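You operate a simulated robot arm through the tools that you are given. There is no shell and no other tool.

Carry out the task below with a simulated robot arm. There is one attempt and no reset: what you move stays moved.

JOB
Test the yellow-knob clamp with the white gauge and set it to 7 newtons with its black knob.
Fine: afterwards open the clamp and put the gauge back on the grey tray.

The check looks at the end state, three seconds after you hand in, the way a careful person would. Anything else that was tipped, shoved, dropped, spilled or broken makes it a failure.

ROBOT AND FRAMES
A 6-joint arm with a fingered hand, fixed in place. Base frame: the origin is on the floor under the middle of its stand, x ahead of it, y to its left, z up; the work surface is at about z = 86. Units: cm, rad, N and s.
With the tool pointing down near the work surface it reaches from about 26 to 88 cm from the base axis. Its first joint turns from -2.897 to 2.897 rad. Payload 5 kg.
Tool frame: the origin (TCP) lies between the finger pads and is the grasp point; the fingertips stand 3.6 cm ahead of it; z points along the fingers, y is the line along which they close. The gripper opens to 12 cm; its body begins 4.2 cm behind the TCP. The gripper is a hand of 4 fingers: y runs from the thumb to the fingers, the wrist lies at [-1.9, -12.3, -21.1] in the tool frame, and closing takes about 1.5 s.
Orientation is told as [roll, pitch, yaw] about the base's x, y, z axes, in that order, counted from this pose: with the fingers straight down and the wrist toward the robot, the tool's x, y and z point along [0, 1, 0], [1, 0, 0] and [0, 0, -1] of the base frame.

CONTROLS
- The arm moves only by the tool jog_arm. Its argument "moves" is a list of rows, each a list of 2 entries, a list of its own where there are three numbers: the shift along the tool's x, y, z in m, then the turn, a rotation vector about the tool's x, y, z in rad. In form: [[[tx, ty, tz], [wx, wy, wz]], ...]. A call has 1 to 20 rows; each row shifts and turns the commanded pose from where the row before left it, along the tool's axes as they then stand. "grip" is the gripper command, from -1 (shut) to 1 (fully open), values between in proportion, set as the call begins (left out, the last holds). Rows are played at 5 a second. More than 5 cm and 0.15 rad between two rows, or a gripper value outside its range, and nothing of the call is played. Where a pose cannot be reached the arm comes as near as it can. A force on the tool above 40 N (or 10 N above the force at the start of the call, whichever is more), or a blocked arm, ends the call early, and 0.2 s more pass. The fingers move at their own pace (about 4.5 cm/s each) and stop on an object; they squeeze with about 27 N. The grip force told is the motor's: it shows also when the fingers shut on nothing. Time passes only in rows, and 0.2 s behind the last, so rows that do not move let the fingers close. It gives the time, the measured TCP pose, the force on the tool (base axes), the opening and the grip force at its end, in the units of the frame above (readings bear some noise), with the torque about the TCP (base axes, N m) and any sound that the robot's microphone picked up.
- Cameras (640 x 400 px; columns grow to the right, rows downward): "scene" is fixed at [21.95, 50.1, 162.37]; the picture's right is [-0.93, -0.37, 0.00], its down [-0.20, 0.51, -0.84] and it looks along [0.31, -0.78, -0.55] (base axes); focal length 362 px, centre (320, 200). "wrist" rides on the gripper at [7.3, -10.1, -14.2] in the tool frame; the picture's right is [-0.79, 0.29, -0.54], its down [-0.56, -0.70, 0.44] and it looks along [-0.25, 0.65, 0.71] (tool axes); focal length 280 px, centre (320, 200). There is no depth. A picture from a camera that has moved, and an enlarged one, comes with that camera's place and axes in the base frame and with its lens.
- snapshot(camera): a new picture of that camera. It takes no simulated time.
- lift_body(by): slides the trunk up (or, below 0, down) by that many cm; the arm rides with it, the base frame stays. It gives what a move gives, with no picture.
- finger_targets(index, middle, ring, thumb_bend, thumb_turn): sets how far each is bent, from 0 (flat) to 1 (curled in); at 0.3 the hand is open as for a grip, at 0.7 the pads meet at the TCP. One left out holds its place. A second passes; each finger stops where it meets its share of the squeeze, and holds until it gets a number again. A gripper value or a shape takes the hand back. It gives what a move gives, with no picture; readings hold the bend of each and the force on the fingers (four entries, about 0 where the hand has none), thumb and palm. thumb_turn goes from beside the hand (0) to across from the fingers (1), as for a grip.
- set_grasp(shape): the hand has 4 fingers and takes this shape, open, in about a second: jaw (thumb against the fingers, like two jaws); tri (thumb and two fingers); tip (a fingertip pinch); poke (one finger out to press); point (the index stretched); flat (the hand flat); cup (the hand cupped); fist (a fist). The gripper value then closes the fingers along that shape, each until it touches; the sizes above hold for jaw. It gives what a move gives, with no picture.
- inspect(camera, box): a new picture of the part [left, top, right, bottom] of that camera's present view, enlarged. It takes no simulated time.
- close_job(): hands the job in; it is judged then, once.

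Nothing tells you positions but the pictures and the camera data. Unless the task says otherwise, let go and move clear before handing in.

The tools are called as a command line: name --argument value ..., lists and objects as JSON in quotes. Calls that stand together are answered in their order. jog_arm: Moves the arm, as the interface text tells. Its arguments: {"type":"object","properties":{"moves":{"type":"array"},"grip":{"type":"number"}},"required":["moves"]} The other tools are called the same way: lift_body (by) moves the trunk up or down; set_grasp (shape) gives the hand a shape; finger_targets (index, middle, ring, thumb_bend, thumb_turn) moves the fingers one by one; snapshot (camera) takes a picture; inspect (camera, box) takes an enlarged picture of a part of a camera's view; close_job () hands the job in.

At the start:

```text
time_s: 0.0
ee_pos: [53.53, -47.46, 116.72]
orientation: [0.0, -0.001, 0.001]
ft_force: [-0.7, -0.3, 0.0]
torque: [0.01, 0.0, -0.01]
gripper_width: 11.95
grasp_force: 0.1
shape: jaw
bend: [0.3, 0.3, 0.3, 0.3, 0.98]
finger forces: [0.0, 0.0, 0.0, 0.0, 0.1, 0.1]
trunk travel left (down, up): [-70.0, 14.0]
```

scene: 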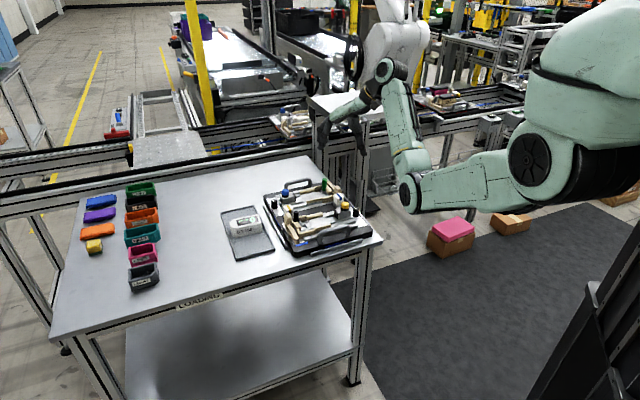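
wrist: 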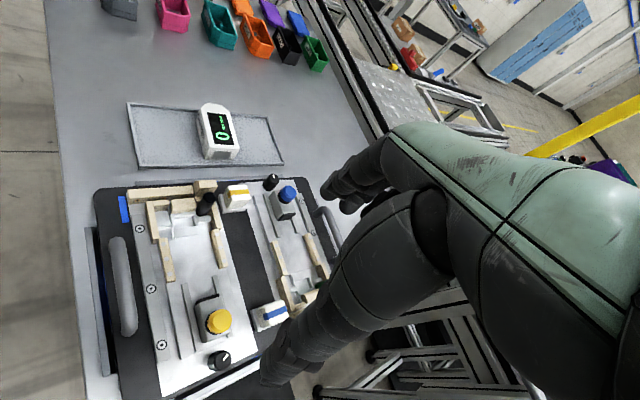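

I see a table with a grey tray holding the white gauge, and a black board with several clamps (blue, green, yellow knobs). I'll look closer at each before moving.

inspect --camera "scene" --box '[210, 160, 390, 272]'

inspect --camera "wrist" --box '[80, 80, 360, 255]'

inspect --camera "wrist" --box '[80, 225, 360, 400]'

```text
3.56 times, centred on (300, 216) of scene
camera zoom: at [21.95, 50.1, 162.37], right [-0.93, -0.37, 0.0], down [-0.2, 0.51, -0.84], along [0.31, -0.78, -0.55], focal length 1288 px, centre (391, 143)
```

zoom: 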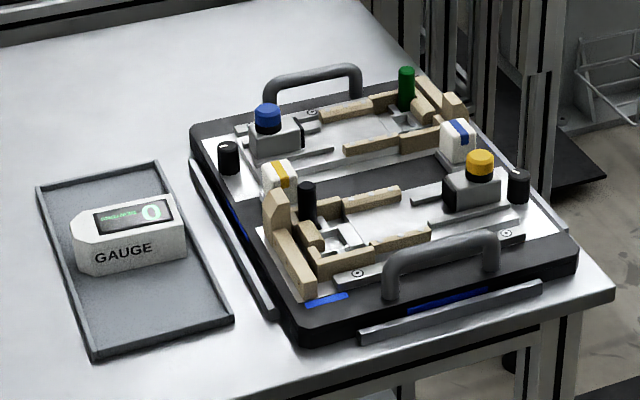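

```text
2.29 times, centred on (220, 168) of wrist
camera zoom: at [43.23, -40.15, 130.9], right [0.29, -0.79, 0.54], down [-0.7, -0.56, -0.44], along [0.65, -0.25, -0.71], focal length 641 px, centre (549, 274)
```

zoom: 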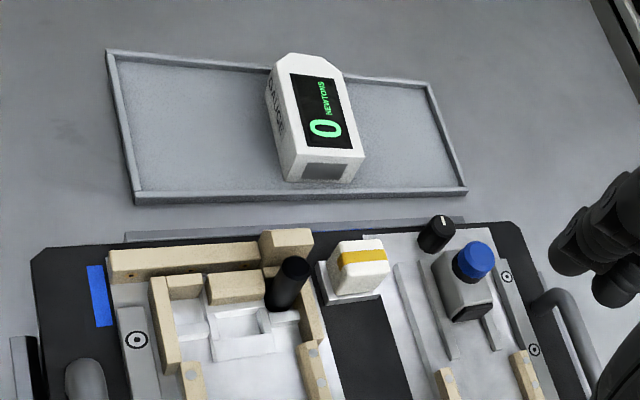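

```text
2.29 times, centred on (220, 312) of wrist
camera zoom: at [43.23, -40.15, 130.9], right [0.29, -0.79, 0.54], down [-0.7, -0.56, -0.44], along [0.65, -0.25, -0.71], focal length 641 px, centre (549, -57)
```

zoom: 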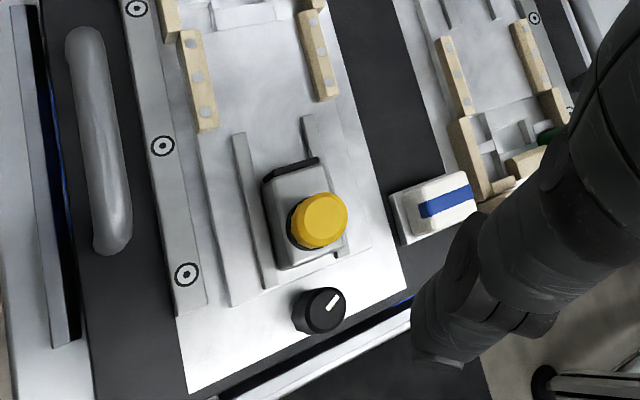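

Two clamps are on a board turned about 45° to my axes; the yellow one has its knob near (51, -47) and a wooden seat near (64, -37). I'll zoom in further to understand the mechanism.

inspect --camera "scene" --box '[270, 195, 334, 235]'

inspect --camera "scene" --box '[320, 190, 384, 230]'

inspect --camera "wrist" --box '[120, 165, 260, 252]'

inspect --camera "wrist" --box '[140, 260, 300, 390]'

inspect --camera "scene" --box '[220, 195, 284, 255]'

```text
10.00 times, centred on (302, 215) of scene
camera zoom: at [21.95, 50.1, 162.37], right [-0.93, -0.37, 0.0], down [-0.2, 0.51, -0.84], along [0.31, -0.78, -0.55], focal length 3621 px, centre (500, 50)
```

zoom: 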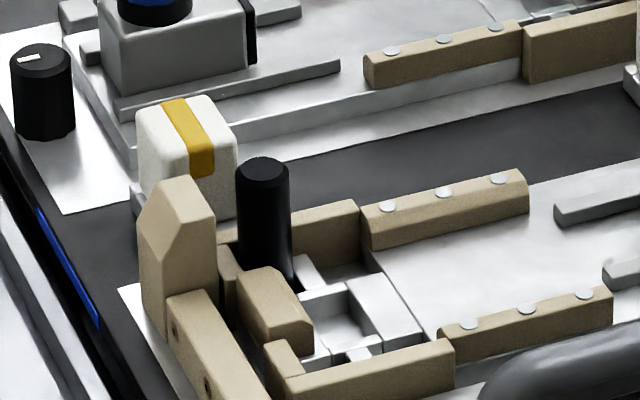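

```text
10.00 times, centred on (352, 210) of scene
camera zoom: at [21.95, 50.1, 162.37], right [-0.93, -0.37, 0.0], down [-0.2, 0.51, -0.84], along [0.31, -0.78, -0.55], focal length 3621 px, centre (0, 100)
```

zoom: 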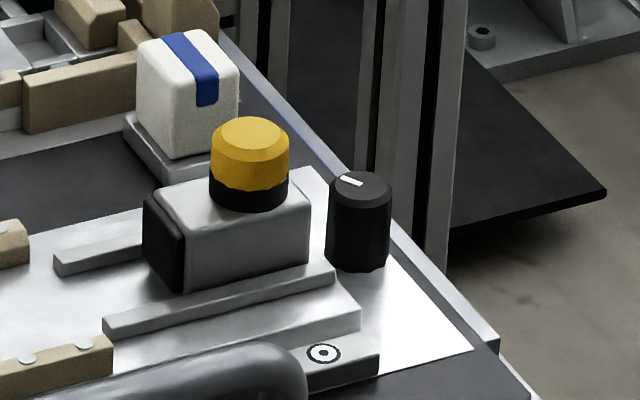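

```text
4.57 times, centred on (190, 208) of wrist
camera zoom: at [43.23, -40.15, 130.9], right [0.29, -0.79, 0.54], down [-0.7, -0.56, -0.44], along [0.65, -0.25, -0.71], focal length 1282 px, centre (914, 161)
```

zoom: 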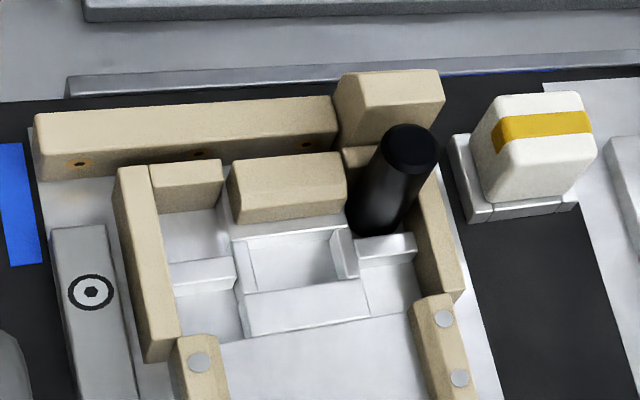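

```text
3.08 times, centred on (220, 325) of wrist
camera zoom: at [43.23, -40.15, 130.9], right [0.29, -0.79, 0.54], down [-0.7, -0.56, -0.44], along [0.65, -0.25, -0.71], focal length 863 px, centre (628, -185)
```

zoom: 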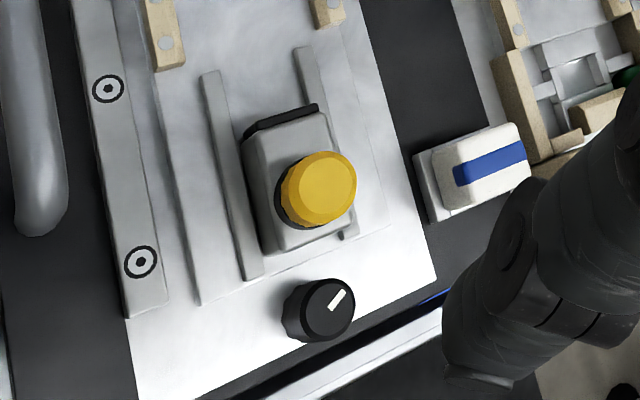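

```text
6.67 times, centred on (252, 225) of scene
camera zoom: at [21.95, 50.1, 162.37], right [-0.93, -0.37, 0.0], down [-0.2, 0.51, -0.84], along [0.31, -0.78, -0.55], focal length 2414 px, centre (773, 33)
```

zoom: 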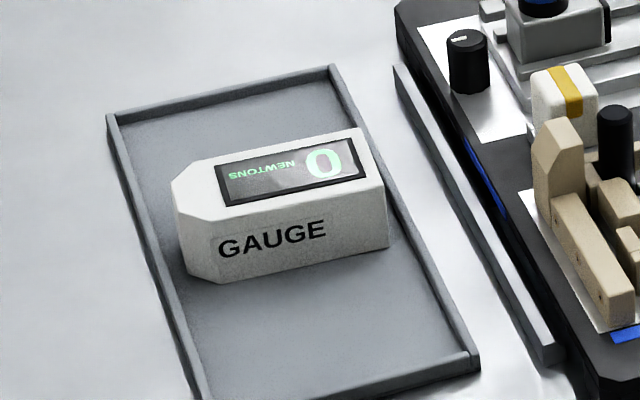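

The yellow carriage (with a black pad) looks able to slide along its rails toward the wooden seat, and the gauge lies aligned with it. I'll move the wrist camera over the seat, turned by −45°, for a closer look.

jog_arm --moves '[[[0.022, 0.022, 0.0], [0, 0, 0]], [[0.022, 0.022, 0.0], [0, 0, 0]], [[0.021, 0.021, 0.0], [0, 0, 0]], [[0, 0, 0], [0, 0, 0.131]], [[0, 0, 0], [0, 0, 0.131]], [[0, 0, 0], [0, 0, 0.131]], [[0, 0, 0], [0, 0, 0.131]], [[0, 0, 0], [0, 0, 0.131]], [[0, 0, 0], [0, 0, 0.13]], [[0, 0, 0], [0, 0, 0]]]'

snapshot --camera "wrist"

snapshot --camera "scene"

```text
time_s: 2.2
ee_pos: [60.04, -40.94, 116.71]
orientation: [0.0, -0.001, -0.786]
ft_force: [0.4, -0.3, -1.2]
torque: [0.01, 0.0, 0.0]
gripper_width: 11.97
grasp_force: 0.0
shape: jaw
bend: [0.3, 0.3, 0.3, 0.3, 0.98]
finger forces: [0.0, 0.0, 0.0, 0.0, 0.1, 0.0]
trunk travel left (down, up): [-70.0, 14.0]
```

```text
taken
camera wrist: at [57.87, -28.62, 130.95], right [-0.36, -0.76, 0.54], down [-0.89, 0.1, -0.44], along [0.28, -0.64, -0.71], focal length 280 px, centre (320, 200)
```

wrist: 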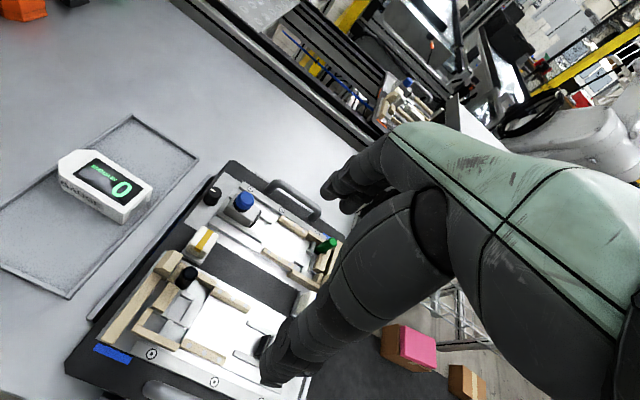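

```text
taken
```

scene: 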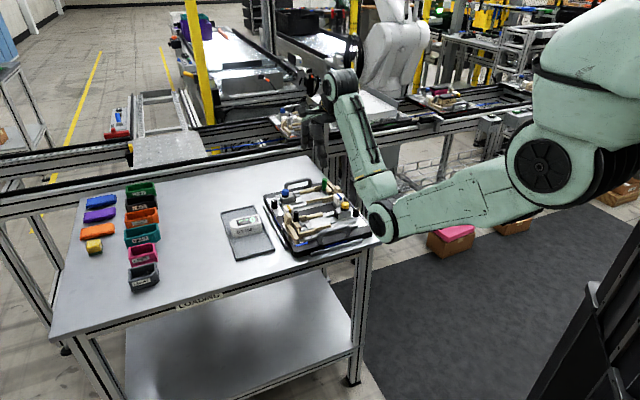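

The camera now looks across the board from the +y side. I'll enlarge the seat, gauge and clamp.

inspect --camera "wrist" --box '[90, 230, 250, 390]'

inspect --camera "wrist" --box '[40, 130, 200, 240]'

inspect --camera "wrist" --box '[190, 170, 350, 280]'

```text
2.50 times, centred on (170, 310) of wrist
camera zoom: at [57.87, -28.62, 130.95], right [-0.36, -0.76, 0.54], down [-0.89, 0.1, -0.44], along [0.28, -0.64, -0.71], focal length 701 px, centre (695, -75)
```

zoom: 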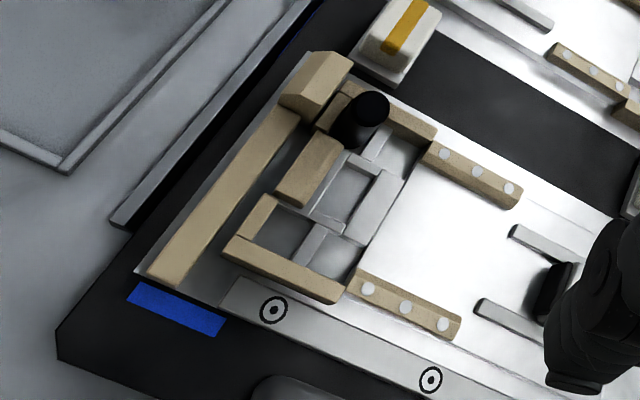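

```text
3.64 times, centred on (120, 185) of wrist
camera zoom: at [57.87, -28.62, 130.95], right [-0.36, -0.76, 0.54], down [-0.89, 0.1, -0.44], along [0.28, -0.64, -0.71], focal length 1020 px, centre (1047, 254)
```

zoom: 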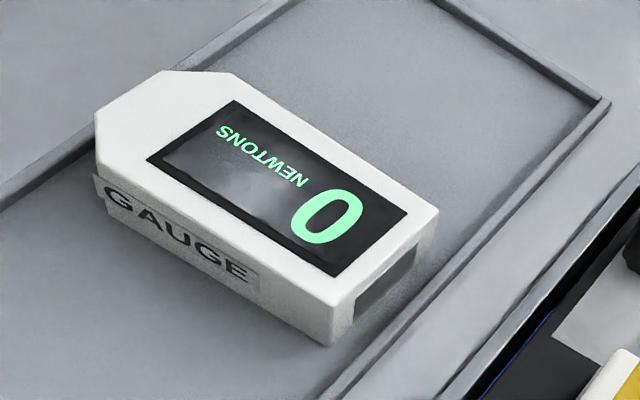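

```text
3.64 times, centred on (270, 225) of wrist
camera zoom: at [57.87, -28.62, 130.95], right [-0.36, -0.76, 0.54], down [-0.89, 0.1, -0.44], along [0.28, -0.64, -0.71], focal length 1020 px, centre (502, 109)
```

zoom: 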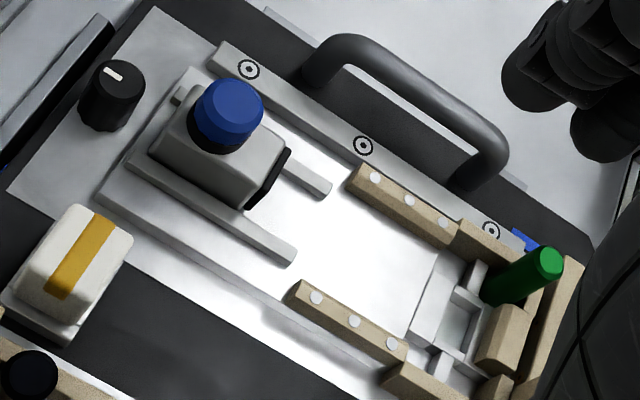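

Geometry so far: the clamp axis runs at 45°, the gauge (about 10 × 5.4 × 3.5 cm) already points the right way, and the seat block should take its chamfered nose. I'll lower the camera for a closer look at the nest and jaw heights.

jog_arm --moves '[[[-0.02, 0.01, 0.02], [0, 0, 0]], [[-0.02, 0.01, 0.02], [0, 0, 0]], [[-0.02, 0.0, 0.02], [0, 0, 0]], [[0, 0, 0.02], [0, 0, 0]], [[0, 0, 0.02], [0, 0, 0]], [[0, 0, 0.02], [0, 0, 0]], [[0, 0, 0], [0, 0, 0]]]'

snapshot --camera "wrist"

inspect --camera "wrist" --box '[60, 150, 300, 300]'

```text
time_s: 3.8
ee_pos: [57.21, -46.46, 104.44]
orientation: [0.0, 0.001, -0.788]
ft_force: [0.0, 0.2, 0.0]
torque: [-0.01, -0.01, -0.02]
gripper_width: 11.96
grasp_force: 0.0
shape: jaw
bend: [0.3, 0.3, 0.3, 0.3, 0.98]
finger forces: [0.0, 0.0, 0.1, 0.0, 0.0, 0.1]
trunk travel left (down, up): [-70.0, 14.0]
```

```text
taken
camera wrist: at [55.1, -34.14, 118.76], right [-0.35, -0.76, 0.54], down [-0.89, 0.1, -0.44], along [0.28, -0.64, -0.71], focal length 280 px, centre (320, 200)
```

wrist: 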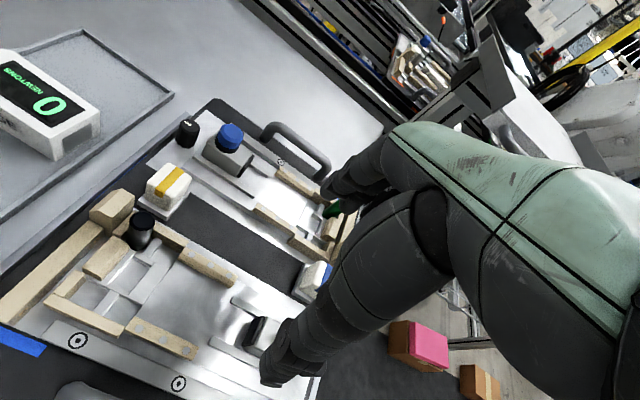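

```text
2.67 times, centred on (180, 225) of wrist
camera zoom: at [55.1, -34.14, 118.76], right [-0.35, -0.76, 0.54], down [-0.89, 0.1, -0.44], along [0.28, -0.64, -0.71], focal length 748 px, centre (693, 133)
```

zoom: 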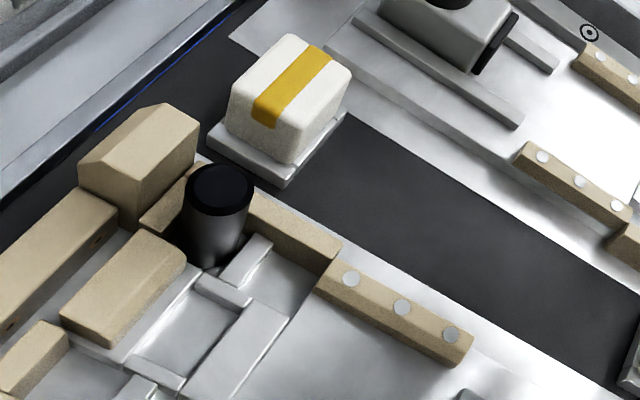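

inspect --camera "wrist" --box '[20, 230, 240, 380]'

inspect --camera "wrist" --box '[150, 250, 340, 400]'

inspect --camera "scene" --box '[260, 120, 380, 250]'

```text
2.67 times, centred on (130, 305) of wrist
camera zoom: at [55.1, -34.14, 118.76], right [-0.35, -0.76, 0.54], down [-0.89, 0.1, -0.44], along [0.28, -0.64, -0.71], focal length 748 px, centre (827, -80)
```

zoom: 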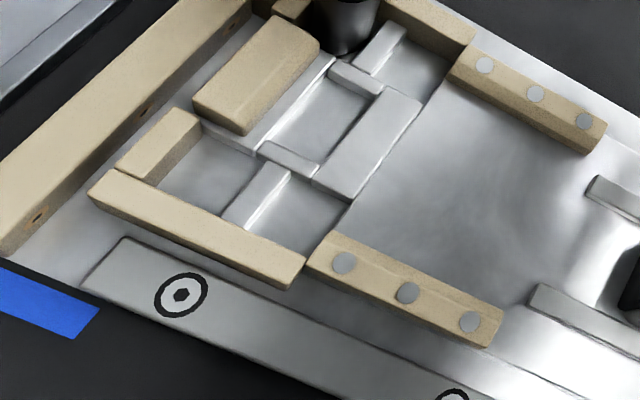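

```text
2.67 times, centred on (245, 325) of wrist
camera zoom: at [55.1, -34.14, 118.76], right [-0.35, -0.76, 0.54], down [-0.89, 0.1, -0.44], along [0.28, -0.64, -0.71], focal length 748 px, centre (520, -133)
```

zoom: 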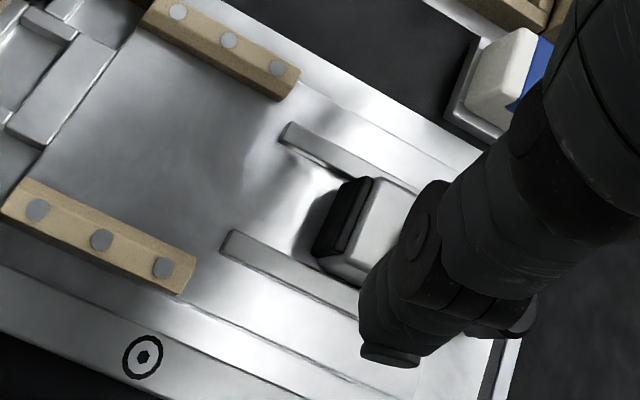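

```text
3.08 times, centred on (320, 185) of scene
camera zoom: at [21.95, 50.1, 162.37], right [-0.93, -0.37, 0.0], down [-0.2, 0.51, -0.84], along [0.31, -0.78, -0.55], focal length 1114 px, centre (320, 246)
```

zoom: 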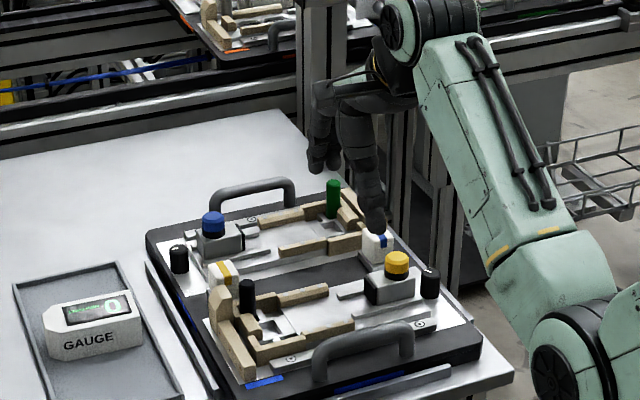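

I've got the layout: pad front about 13.4 cm from the seat block, gauge 10 cm long, so the jaw needs about 3.5 cm of travel. Now I'll partially close the hand in free space to see where the fingertips really stand at gauge width.

jog_arm --moves '[[[0.03, -0.03, -0.03], [0, 0, 0]], [[0.03, -0.03, -0.02], [0, 0, 0]], [[0.0, 0, 0], [0, 0, 0]], [[0, 0, 0], [0, 0, 0]], [[0, 0, 0], [0, 0, 0]], [[0, 0, 0], [0, 0, 0]], [[0, 0, 0], [0, 0, 0]]]' --grip -0.05

inspect --camera "scene" --box '[260, 80, 380, 250]'

snapshot --camera "wrist"

```text
refused: row 1 steps farther than a row can; nothing moved
```

```text
2.35 times, centred on (320, 165) of scene
camera zoom: at [21.95, 50.1, 162.37], right [-0.93, -0.37, 0.0], down [-0.2, 0.51, -0.84], along [0.31, -0.78, -0.55], focal length 852 px, centre (320, 282)
```

zoom: 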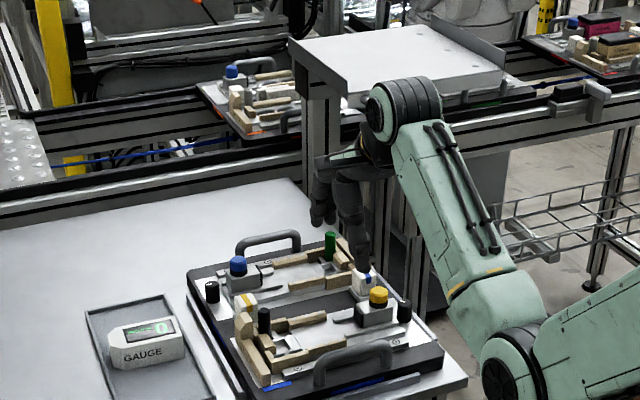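

```text
taken
camera wrist: at [55.1, -34.14, 118.76], right [-0.35, -0.76, 0.54], down [-0.89, 0.1, -0.44], along [0.28, -0.64, -0.71], focal length 280 px, centre (320, 200)
```

wrist: 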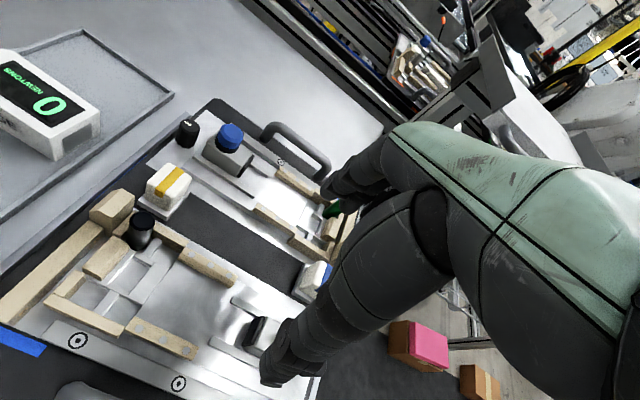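

The step was just slightly too large; I'll repeat it with smaller rows.

jog_arm --moves '[[[0.02, -0.02, -0.02], [0, 0, 0]], [[0.02, -0.02, -0.02], [0, 0, 0]], [[0.02, -0.02, 0.0], [0, 0, 0]], [[0, 0, 0], [0, 0, 0]], [[0, 0, 0], [0, 0, 0]], [[0, 0, 0], [0, 0, 0]], [[0, 0, 0], [0, 0, 0]]]' --grip -0.05

inspect --camera "scene" --box '[260, 80, 380, 155]'

snapshot --camera "wrist"

snapshot --camera "scene"

```text
time_s: 5.4
ee_pos: [57.27, -37.98, 108.6]
orientation: [-0.001, 0.0, -0.786]
ft_force: [0.5, -0.9, -0.6]
torque: [-0.01, 0.02, -0.01]
gripper_width: 5.74
grasp_force: 0.0
shape: jaw
bend: [0.74, 0.46, 0.43, 0.71, 1.0]
finger forces: [0.0, 0.0, 0.0, 0.0, 0.0, 0.0]
trunk travel left (down, up): [-70.0, 14.0]
```

```text
5.33 times, centred on (320, 118) of scene
camera zoom: at [21.95, 50.1, 162.37], right [-0.93, -0.37, 0.0], down [-0.2, 0.51, -0.84], along [0.31, -0.78, -0.55], focal length 1931 px, centre (320, 640)
```

zoom: 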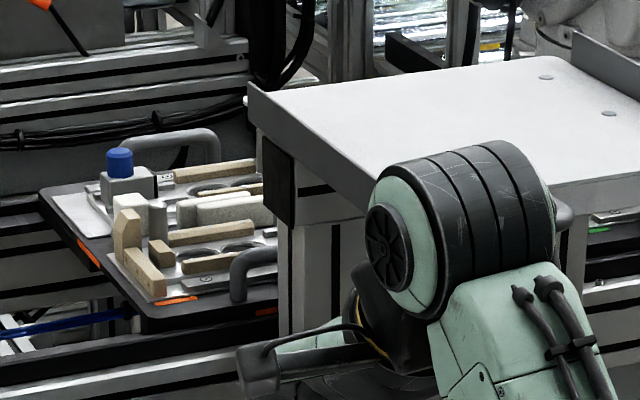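

```text
taken
camera wrist: at [55.13, -25.66, 122.87], right [-0.35, -0.76, 0.54], down [-0.89, 0.1, -0.44], along [0.28, -0.64, -0.71], focal length 280 px, centre (320, 200)
```

wrist: 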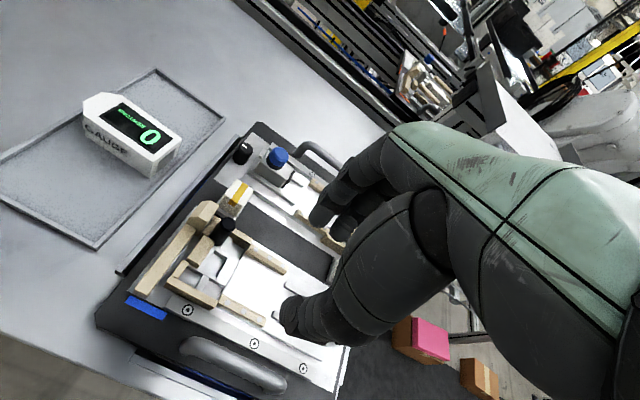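

```text
taken
```

scene: 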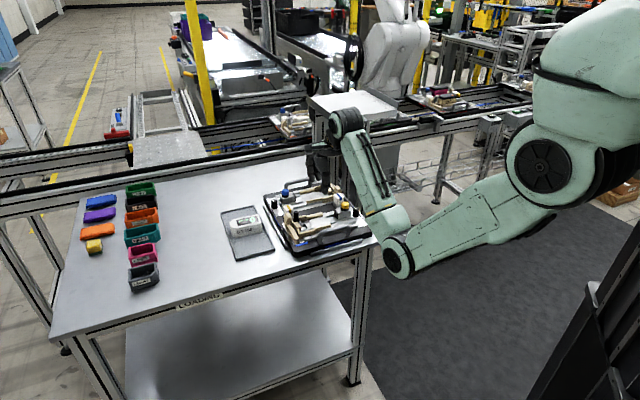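

inspect --camera "scene" --box '[280, 130, 360, 210]'

inspect --camera "scene" --box '[260, 90, 330, 140]'

inspect --camera "wrist" --box '[240, 100, 460, 370]'

```text
5.00 times, centred on (320, 170) of scene
camera zoom: at [21.95, 50.1, 162.37], right [-0.93, -0.37, 0.0], down [-0.2, 0.51, -0.84], along [0.31, -0.78, -0.55], focal length 1811 px, centre (320, 350)
```

zoom: 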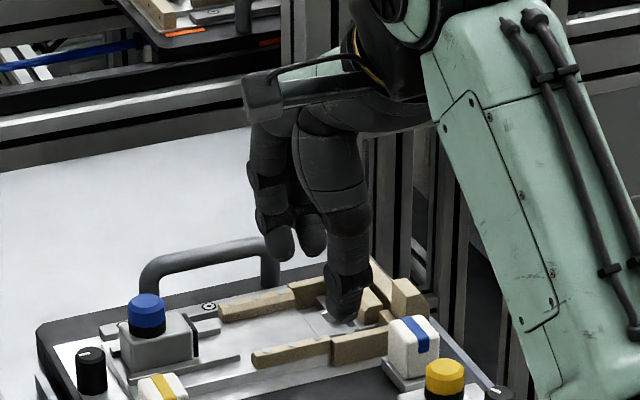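

```text
8.00 times, centred on (295, 115) of scene
camera zoom: at [21.95, 50.1, 162.37], right [-0.93, -0.37, 0.0], down [-0.2, 0.51, -0.84], along [0.31, -0.78, -0.55], focal length 2897 px, centre (520, 880)
```

zoom: 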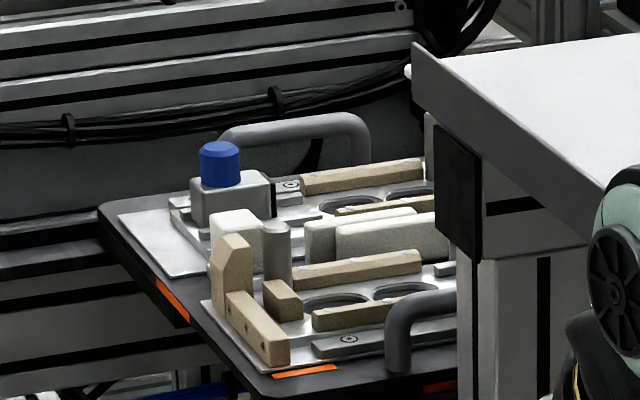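

```text
1.48 times, centred on (350, 235) of wrist
camera zoom: at [55.13, -25.66, 122.87], right [-0.35, -0.76, 0.54], down [-0.89, 0.1, -0.44], along [0.28, -0.64, -0.71], focal length 415 px, centre (276, 148)
```

zoom: 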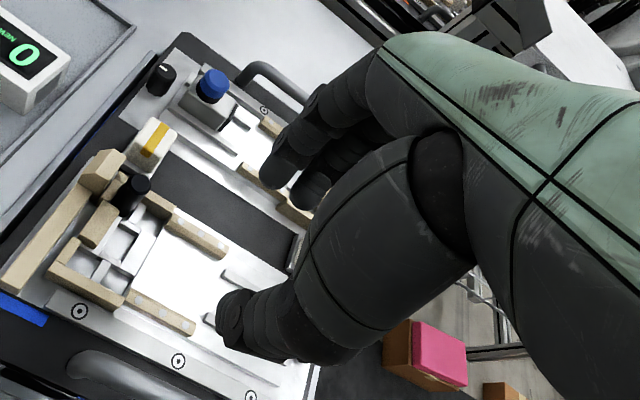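

The fingertips stand about 3–3.9 cm ahead of the TCP at gauge width, and the scene calibration agrees. Now I move above the gauge (about x 80, y −31), hand opening, keeping height.

jog_arm --moves '[[[0.03, 0.017, 0], [0, 0, 0]], [[0.03, 0.017, 0], [0, 0, 0]], [[0.03, 0.017, 0], [0, 0, 0]], [[0.03, 0.017, 0], [0, 0, 0]], [[0.03, 0.017, 0], [0, 0, 0]], [[0.03, 0.017, 0.015], [0, 0, 0]], [[0.031, 0.0155, 0.02], [0, 0, 0]], [[0, 0, 0], [0, 0, 0]], [[0, 0, 0], [0, 0, 0]]]' --grip 1

snapshot --camera "wrist"

inspect --camera "scene" --box '[200, 130, 360, 270]'

```text
time_s: 7.4
ee_pos: [80.43, -31.53, 105.41]
orientation: [0.001, -0.001, -0.785]
ft_force: [0.3, 0.1, 0.0]
torque: [0.02, -0.02, -0.01]
gripper_width: 11.98
grasp_force: 0.0
shape: jaw
bend: [0.3, 0.3, 0.3, 0.3, 0.98]
finger forces: [0.0, 0.0, 0.0, 0.0, 0.0, 0.1]
trunk travel left (down, up): [-70.0, 14.0]
```

```text
taken
camera wrist: at [78.22, -19.12, 119.57], right [-0.35, -0.76, 0.54], down [-0.89, 0.1, -0.44], along [0.28, -0.64, -0.71], focal length 280 px, centre (320, 200)
```

wrist: 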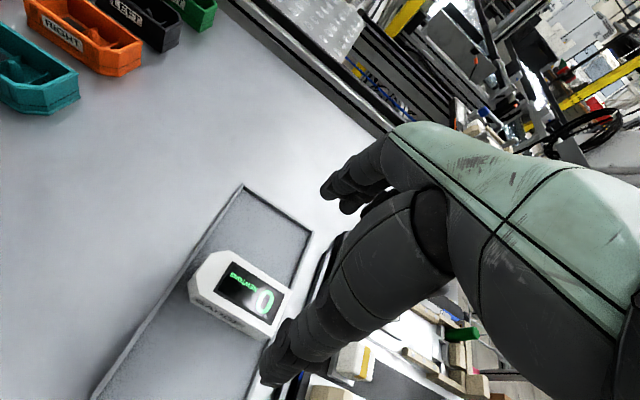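

```text
2.86 times, centred on (280, 200) of scene
camera zoom: at [21.95, 50.1, 162.37], right [-0.93, -0.37, 0.0], down [-0.2, 0.51, -0.84], along [0.31, -0.78, -0.55], focal length 1035 px, centre (434, 200)
```

zoom: 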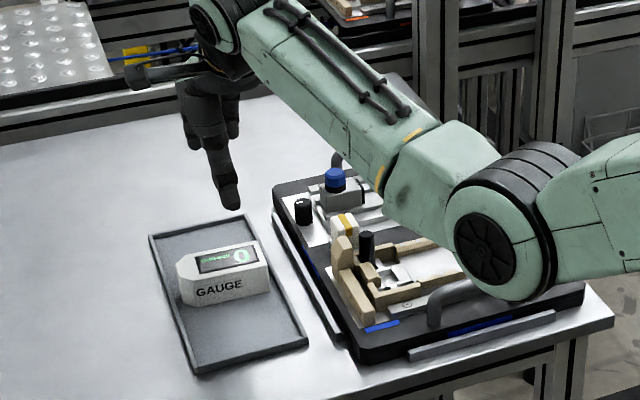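

inspect --camera "wrist" --box '[170, 235, 330, 365]'

```text
3.08 times, centred on (250, 300) of wrist
camera zoom: at [78.22, -19.12, 119.57], right [-0.35, -0.76, 0.54], down [-0.89, 0.1, -0.44], along [0.28, -0.64, -0.71], focal length 863 px, centre (535, -108)
```

zoom: 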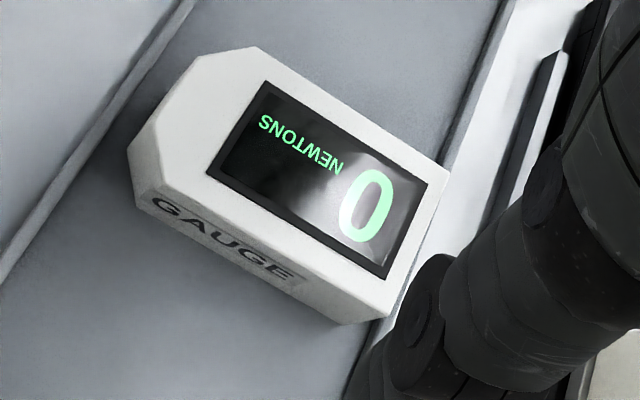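

The TCP is centred on the gauge's width and about 1 cm toward its sensor end, as wanted. I'll descend to just above the gauge with the hand open and check clearance.

jog_arm --moves '[[[0, 0, 0.03], [0, 0, 0]], [[0, 0, 0.03], [0, 0, 0]], [[0, 0, 0.03], [0, 0, 0]], [[0, 0, 0.01], [0, 0, 0]], [[0, 0, 0], [0, 0, 0]], [[0, 0, 0], [0, 0, 0]]]'

snapshot --camera "wrist"

inspect --camera "scene" --box '[210, 170, 300, 270]'

```text
time_s: 8.8
ee_pos: [80.4, -31.45, 95.34]
orientation: [0.001, 0.001, -0.786]
ft_force: [-1.0, 1.0, 0.2]
torque: [-0.02, 0.02, 0.01]
gripper_width: 12.0
grasp_force: 0.0
shape: jaw
bend: [0.3, 0.3, 0.3, 0.3, 0.98]
finger forces: [0.0, 0.0, 0.1, 0.0, 0.1, 0.1]
trunk travel left (down, up): [-70.0, 14.0]
```

```text
taken
camera wrist: at [78.27, -19.11, 109.5], right [-0.35, -0.76, 0.54], down [-0.89, 0.1, -0.44], along [0.28, -0.64, -0.71], focal length 280 px, centre (320, 200)
```

wrist: 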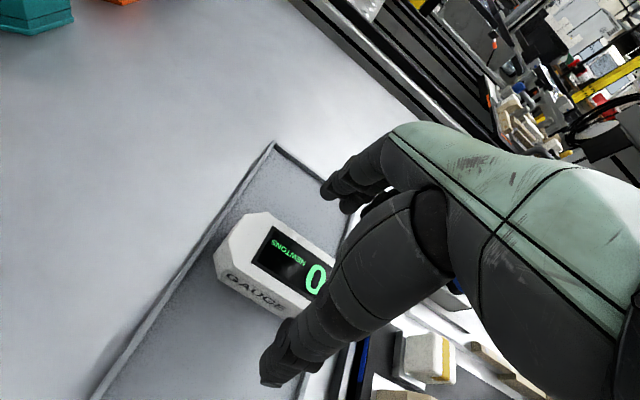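

```text
4.00 times, centred on (255, 220) of scene
camera zoom: at [21.95, 50.1, 162.37], right [-0.93, -0.37, 0.0], down [-0.2, 0.51, -0.84], along [0.31, -0.78, -0.55], focal length 1449 px, centre (580, 120)
```

zoom: 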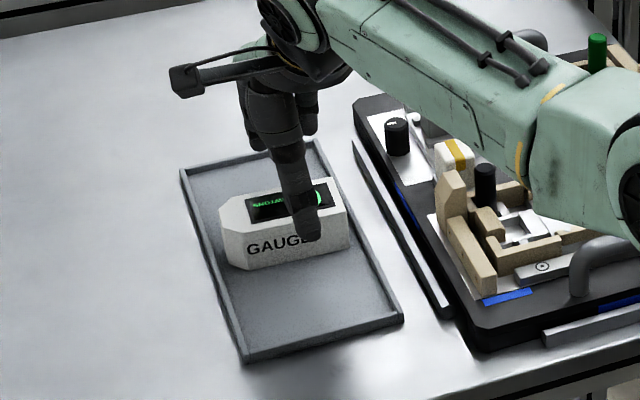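

Clearance is fine, with thumb on the near side and fingers on the far side. I'll lower to about z 92.2 and close on the gauge.

jog_arm --moves '[[[0, 0, 0.015], [0, 0, 0]], [[0, 0, 0.0165], [0, 0, 0]], [[0, 0, 0], [0, 0, 0]], [[0, 0, 0], [0, 0, 0]]]'

inspect --camera "scene" --box '[220, 180, 300, 260]'

```text
time_s: 9.8
ee_pos: [80.5, -31.4, 92.04]
orientation: [0.0, 0.001, -0.786]
ft_force: [-0.2, 0.6, -0.2]
torque: [-0.03, -0.03, 0.03]
gripper_width: 11.99
grasp_force: 0.1
shape: jaw
bend: [0.3, 0.3, 0.3, 0.3, 0.98]
finger forces: [0.0, 0.0, 0.0, 0.0, 0.0, 0.0]
trunk travel left (down, up): [-70.0, 14.0]
```

```text
5.00 times, centred on (260, 220) of scene
camera zoom: at [21.95, 50.1, 162.37], right [-0.93, -0.37, 0.0], down [-0.2, 0.51, -0.84], along [0.31, -0.78, -0.55], focal length 1811 px, centre (620, 100)
```

zoom: 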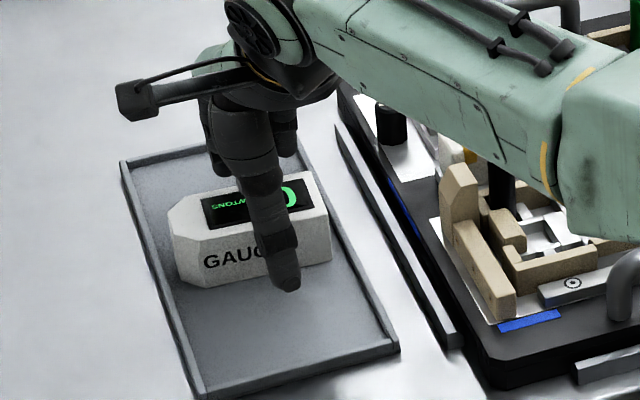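

jog_arm --moves '[[[0, 0, 0], [0, 0, 0]], [[0, 0, 0], [0, 0, 0]], [[0, 0, 0], [0, 0, 0]], [[0, 0, 0], [0, 0, 0]], [[0, 0, 0], [0, 0, 0]], [[0, 0, 0], [0, 0, 0]], [[0, 0, 0], [0, 0, 0]], [[0, 0, 0], [0, 0, 0]]]' --grip -0.4

inspect --camera "scene" --box '[220, 180, 300, 260]'

snapshot --camera "wrist"

```text
time_s: 11.6
ee_pos: [80.47, -31.43, 91.98]
orientation: [-0.001, -0.001, -0.786]
ft_force: [-1.0, 0.7, -0.2]
torque: [0.0, -0.02, 0.03]
gripper_width: 4.81
grasp_force: 26.9
shape: jaw
bend: [0.74, 0.49, 0.48, 0.73, 1.0]
finger forces: [13.9, 7.2, 3.3, 0.0, 24.6, 0.0]
trunk travel left (down, up): [-70.0, 14.0]
```

```text
5.00 times, centred on (260, 220) of scene
camera zoom: at [21.95, 50.1, 162.37], right [-0.93, -0.37, 0.0], down [-0.2, 0.51, -0.84], along [0.31, -0.78, -0.55], focal length 1811 px, centre (620, 100)
```

zoom: 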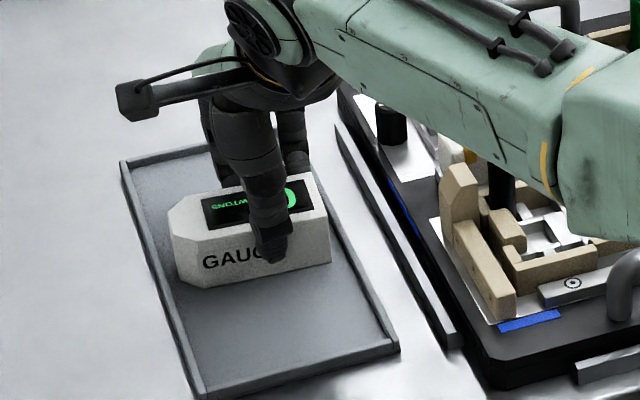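

```text
taken
camera wrist: at [78.28, -19.13, 106.27], right [-0.35, -0.76, 0.54], down [-0.89, 0.1, -0.44], along [0.28, -0.64, -0.71], focal length 280 px, centre (320, 200)
```

wrist: 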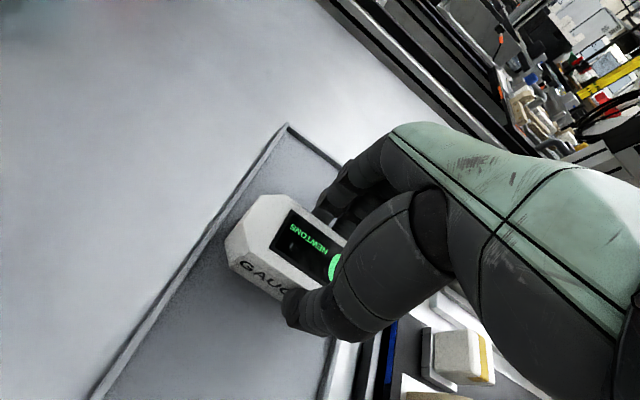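

The grip is good: thumb 25 N against three fingers. I'll lift slowly a little first and check that the gauge comes along.

jog_arm --moves '[[[0, 0, -0.005], [0, 0, 0]], [[0, 0, -0.01], [0, 0, 0]], [[0, 0, -0.015], [0, 0, 0]], [[0, 0, -0.02], [0, 0, 0]], [[0, 0, 0], [0, 0, 0]]]'

inspect --camera "scene" --box '[220, 170, 300, 250]'

snapshot --camera "wrist"

```text
time_s: 12.8
ee_pos: [80.48, -31.65, 97.11]
orientation: [0.001, 0.001, -0.786]
ft_force: [0.3, 0.8, -2.1]
torque: [0.02, -0.02, 0.01]
gripper_width: 4.84
grasp_force: 27.4
shape: jaw
bend: [0.74, 0.49, 0.48, 0.73, 1.0]
finger forces: [14.0, 7.1, 3.3, 0.0, 24.5, 0.0]
trunk travel left (down, up): [-70.0, 14.0]
```

```text
5.00 times, centred on (260, 210) of scene
camera zoom: at [21.95, 50.1, 162.37], right [-0.93, -0.37, 0.0], down [-0.2, 0.51, -0.84], along [0.31, -0.78, -0.55], focal length 1811 px, centre (620, 150)
```

zoom: 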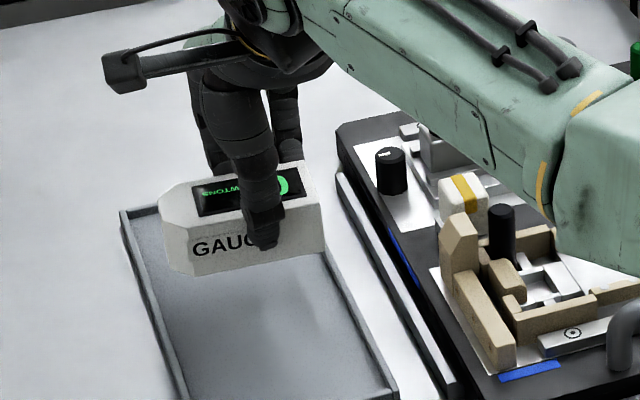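

```text
taken
camera wrist: at [78.35, -19.3, 111.25], right [-0.35, -0.76, 0.54], down [-0.89, 0.1, -0.44], along [0.28, -0.64, -0.71], focal length 280 px, centre (320, 200)
```

wrist: 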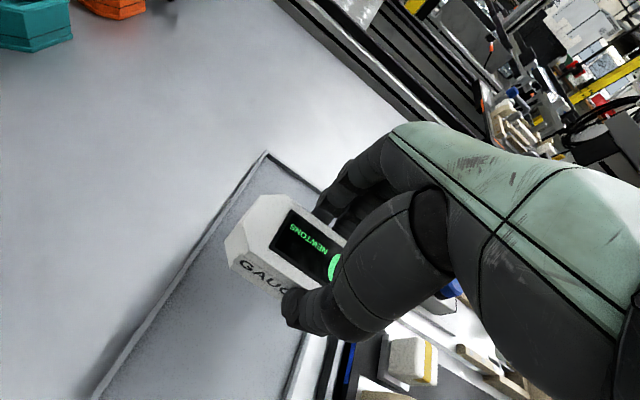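

The gauge is held level and weighs only about 2–3 N. The nest is now well visible to the scene camera, so I'll zoom in on it and measure the gauge in the hand.

inspect --camera "scene" --box '[270, 195, 318, 225]'

inspect --camera "wrist" --box '[200, 170, 360, 310]'

```text
13.33 times, centred on (294, 210) of scene
camera zoom: at [21.95, 50.1, 162.37], right [-0.93, -0.37, 0.0], down [-0.2, 0.51, -0.84], along [0.31, -0.78, -0.55], focal length 4828 px, centre (667, 67)
```

zoom: 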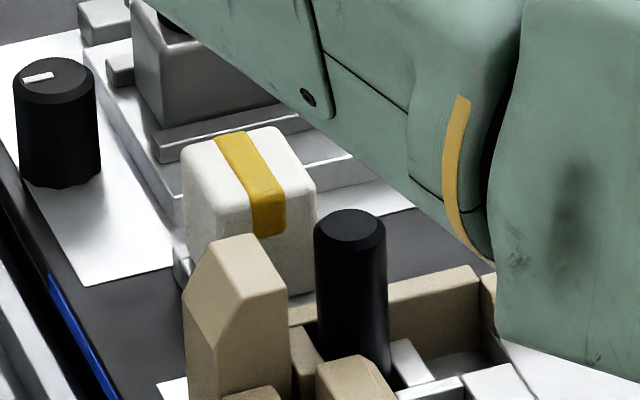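

```text
2.86 times, centred on (280, 240) of wrist
camera zoom: at [78.35, -19.3, 111.25], right [-0.35, -0.76, 0.54], down [-0.89, 0.1, -0.44], along [0.28, -0.64, -0.71], focal length 801 px, centre (434, 86)
```

zoom: 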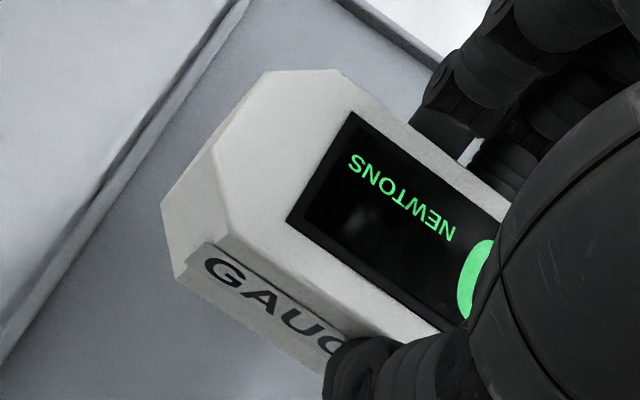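

The gauge sits well in the hand, perhaps turned by 0.03–0.05 rad. I'll lift to clear the posts (about z 94) and carry it over the nest.

jog_arm --moves '[[[0, 0, -0.02], [0, 0, 0]], [[0, 0, -0.025], [0, 0, 0]], [[0, 0, -0.025], [0, 0, 0]], [[0, 0, -0.01], [0, 0, 0]], [[-0.02, -0.009, 0], [0, 0, 0]], [[-0.024, -0.011, 0], [0, 0, 0]], [[-0.024, -0.011, 0], [0, 0, 0]], [[-0.024, -0.011, 0], [0, 0, 0]], [[-0.024, -0.011, 0], [0, 0, 0]], [[-0.024, -0.011, 0], [0, 0, 0]], [[-0.024, -0.011, 0], [0, 0, 0]], [[-0.024, -0.011, 0], [0, 0, 0]], [[-0.018, -0.008, 0], [0, 0, 0]], [[-0.008, -0.004, 0], [0, 0, 0]], [[0, 0, 0], [0, 0, -0.02]], [[0, 0, 0], [0, 0, -0.02]], [[0, 0, 0], [0, 0, 0]]]'

snapshot --camera "wrist"

snapshot --camera "scene"

```text
time_s: 16.4
ee_pos: [58.4, -39.67, 105.07]
orientation: [0.0, 0.001, -0.744]
ft_force: [-1.3, 0.3, -1.7]
torque: [0.02, 0.0, 0.0]
gripper_width: 4.83
grasp_force: 27.0
shape: jaw
bend: [0.74, 0.5, 0.48, 0.73, 1.0]
finger forces: [14.0, 7.0, 3.4, 0.1, 24.4, 0.1]
trunk travel left (down, up): [-70.0, 14.0]
```

```text
taken
camera wrist: at [55.72, -27.44, 119.3], right [-0.32, -0.78, 0.54], down [-0.89, 0.06, -0.44], along [0.31, -0.63, -0.71], focal length 280 px, centre (320, 200)
```

wrist: 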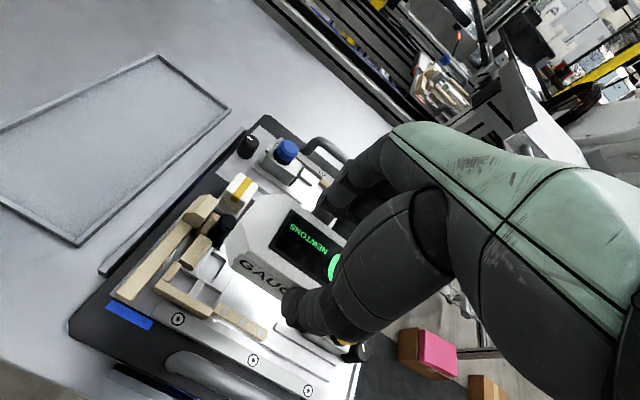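

```text
taken
```

scene: 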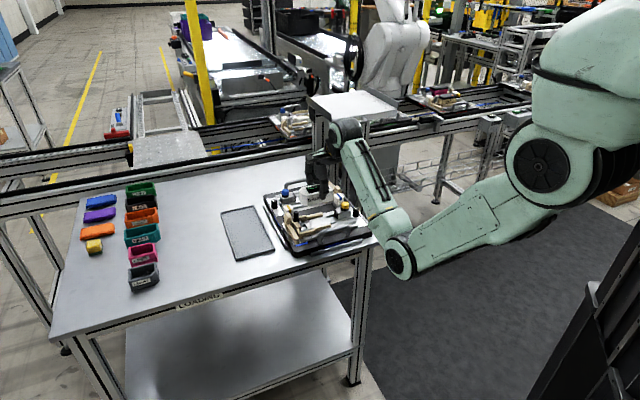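

TCP is over the nest axis. I'll descend to just above the post tops and check alignment from both cameras.

jog_arm --moves '[[[0, 0, 0.015], [0, 0, 0]], [[0, 0, 0.02], [0, 0, 0]], [[0, 0, 0.015], [0, 0, 0]], [[0, 0, 0], [0, 0, 0]], [[0, 0, 0], [0, 0, 0]]]'

snapshot --camera "wrist"

inspect --camera "scene" --box '[260, 160, 370, 260]'

inspect --camera "wrist" --box '[120, 170, 320, 370]'

```text
time_s: 17.6
ee_pos: [58.28, -39.65, 100.08]
orientation: [0.0, 0.0, -0.746]
ft_force: [-0.2, -0.1, -1.3]
torque: [0.01, 0.0, -0.02]
gripper_width: 4.81
grasp_force: 27.1
shape: jaw
bend: [0.74, 0.5, 0.49, 0.73, 1.0]
finger forces: [14.0, 7.1, 3.4, 0.0, 24.5, 0.1]
trunk travel left (down, up): [-70.0, 14.0]
```

```text
taken
camera wrist: at [55.61, -27.47, 114.31], right [-0.32, -0.78, 0.54], down [-0.89, 0.06, -0.44], along [0.31, -0.63, -0.71], focal length 280 px, centre (320, 200)
```

wrist: 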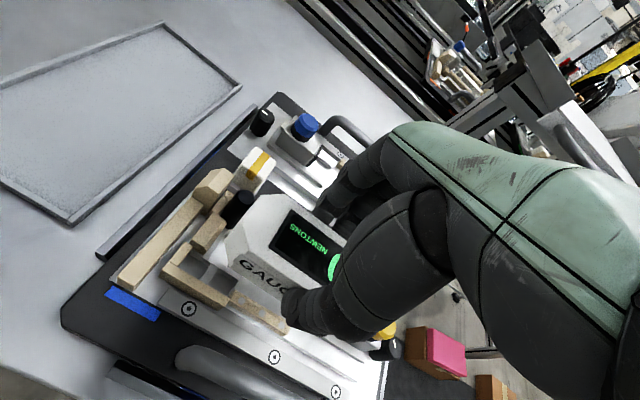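

```text
4.00 times, centred on (315, 210) of scene
camera zoom: at [21.95, 50.1, 162.37], right [-0.93, -0.37, 0.0], down [-0.2, 0.51, -0.84], along [0.31, -0.78, -0.55], focal length 1449 px, centre (340, 160)
```

zoom: 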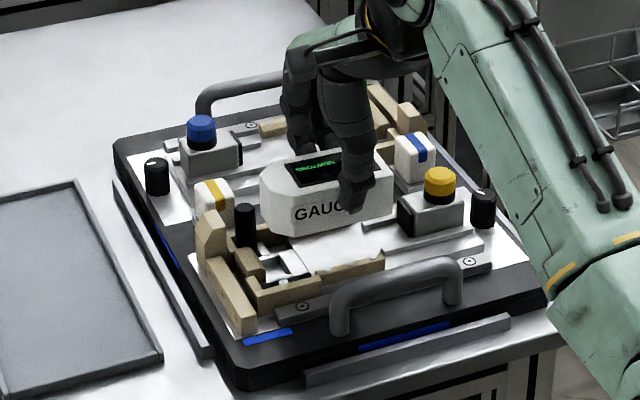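

```text
2.00 times, centred on (220, 270) of wrist
camera zoom: at [55.61, -27.47, 114.31], right [-0.32, -0.78, 0.54], down [-0.89, 0.06, -0.44], along [0.31, -0.63, -0.71], focal length 561 px, centre (520, 60)
```

zoom: 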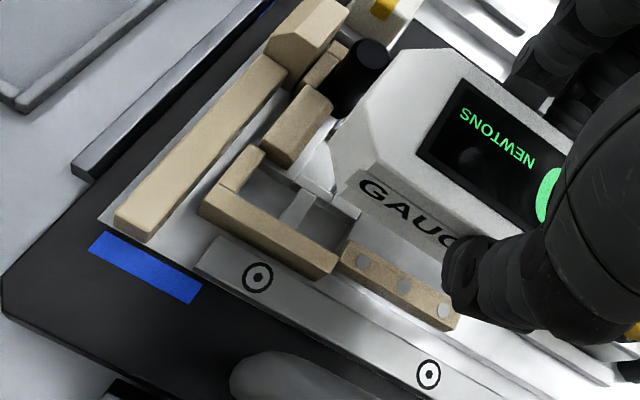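

The gauge's nose is about 0.7 cm short of the seat block and about 0.35 cm left of the nest's centreline. I'll shift right 0.35 cm and lower to just above the side rails.

jog_arm --moves '[[[0, 0.0035, 0], [0, 0, 0]], [[0, 0, 0.01], [0, 0, 0]], [[0, 0, 0.01], [0, 0, 0]], [[0, 0, 0.008], [0, 0, 0]], [[0, 0, 0], [0, 0, 0]], [[0, 0, 0], [0, 0, 0]]]'

inspect --camera "scene" --box '[270, 185, 350, 245]'

inspect --camera "wrist" --box '[140, 150, 320, 350]'

```text
time_s: 19.0
ee_pos: [58.59, -39.82, 97.19]
orientation: [0.0, -0.001, -0.745]
ft_force: [-0.6, -0.3, -2.1]
torque: [-0.01, -0.05, -0.02]
gripper_width: 4.84
grasp_force: 26.9
shape: jaw
bend: [0.74, 0.5, 0.49, 0.73, 1.0]
finger forces: [14.0, 7.1, 3.3, 0.0, 24.4, 0.1]
trunk travel left (down, up): [-70.0, 14.0]
```

```text
6.67 times, centred on (310, 215) of scene
camera zoom: at [21.95, 50.1, 162.37], right [-0.93, -0.37, 0.0], down [-0.2, 0.51, -0.84], along [0.31, -0.78, -0.55], focal length 2414 px, centre (387, 100)
```

zoom: 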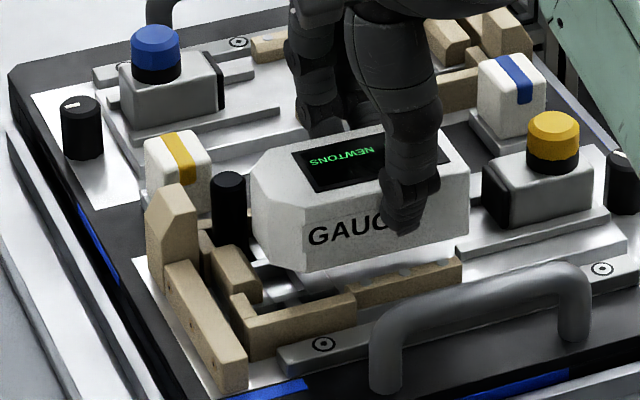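

```text
2.00 times, centred on (230, 250) of wrist
camera zoom: at [55.94, -27.74, 111.37], right [-0.32, -0.78, 0.54], down [-0.89, 0.06, -0.44], along [0.31, -0.63, -0.71], focal length 561 px, centre (500, 100)
```

zoom: 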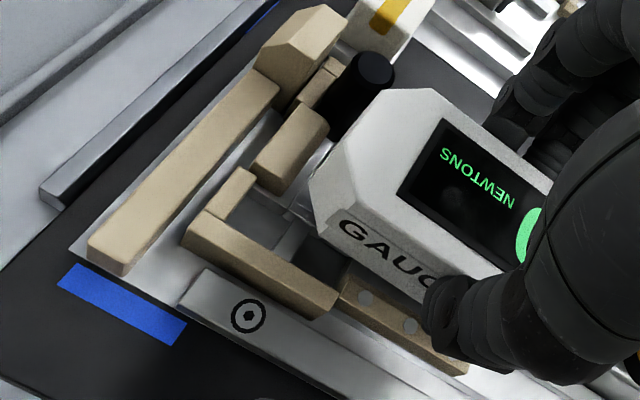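

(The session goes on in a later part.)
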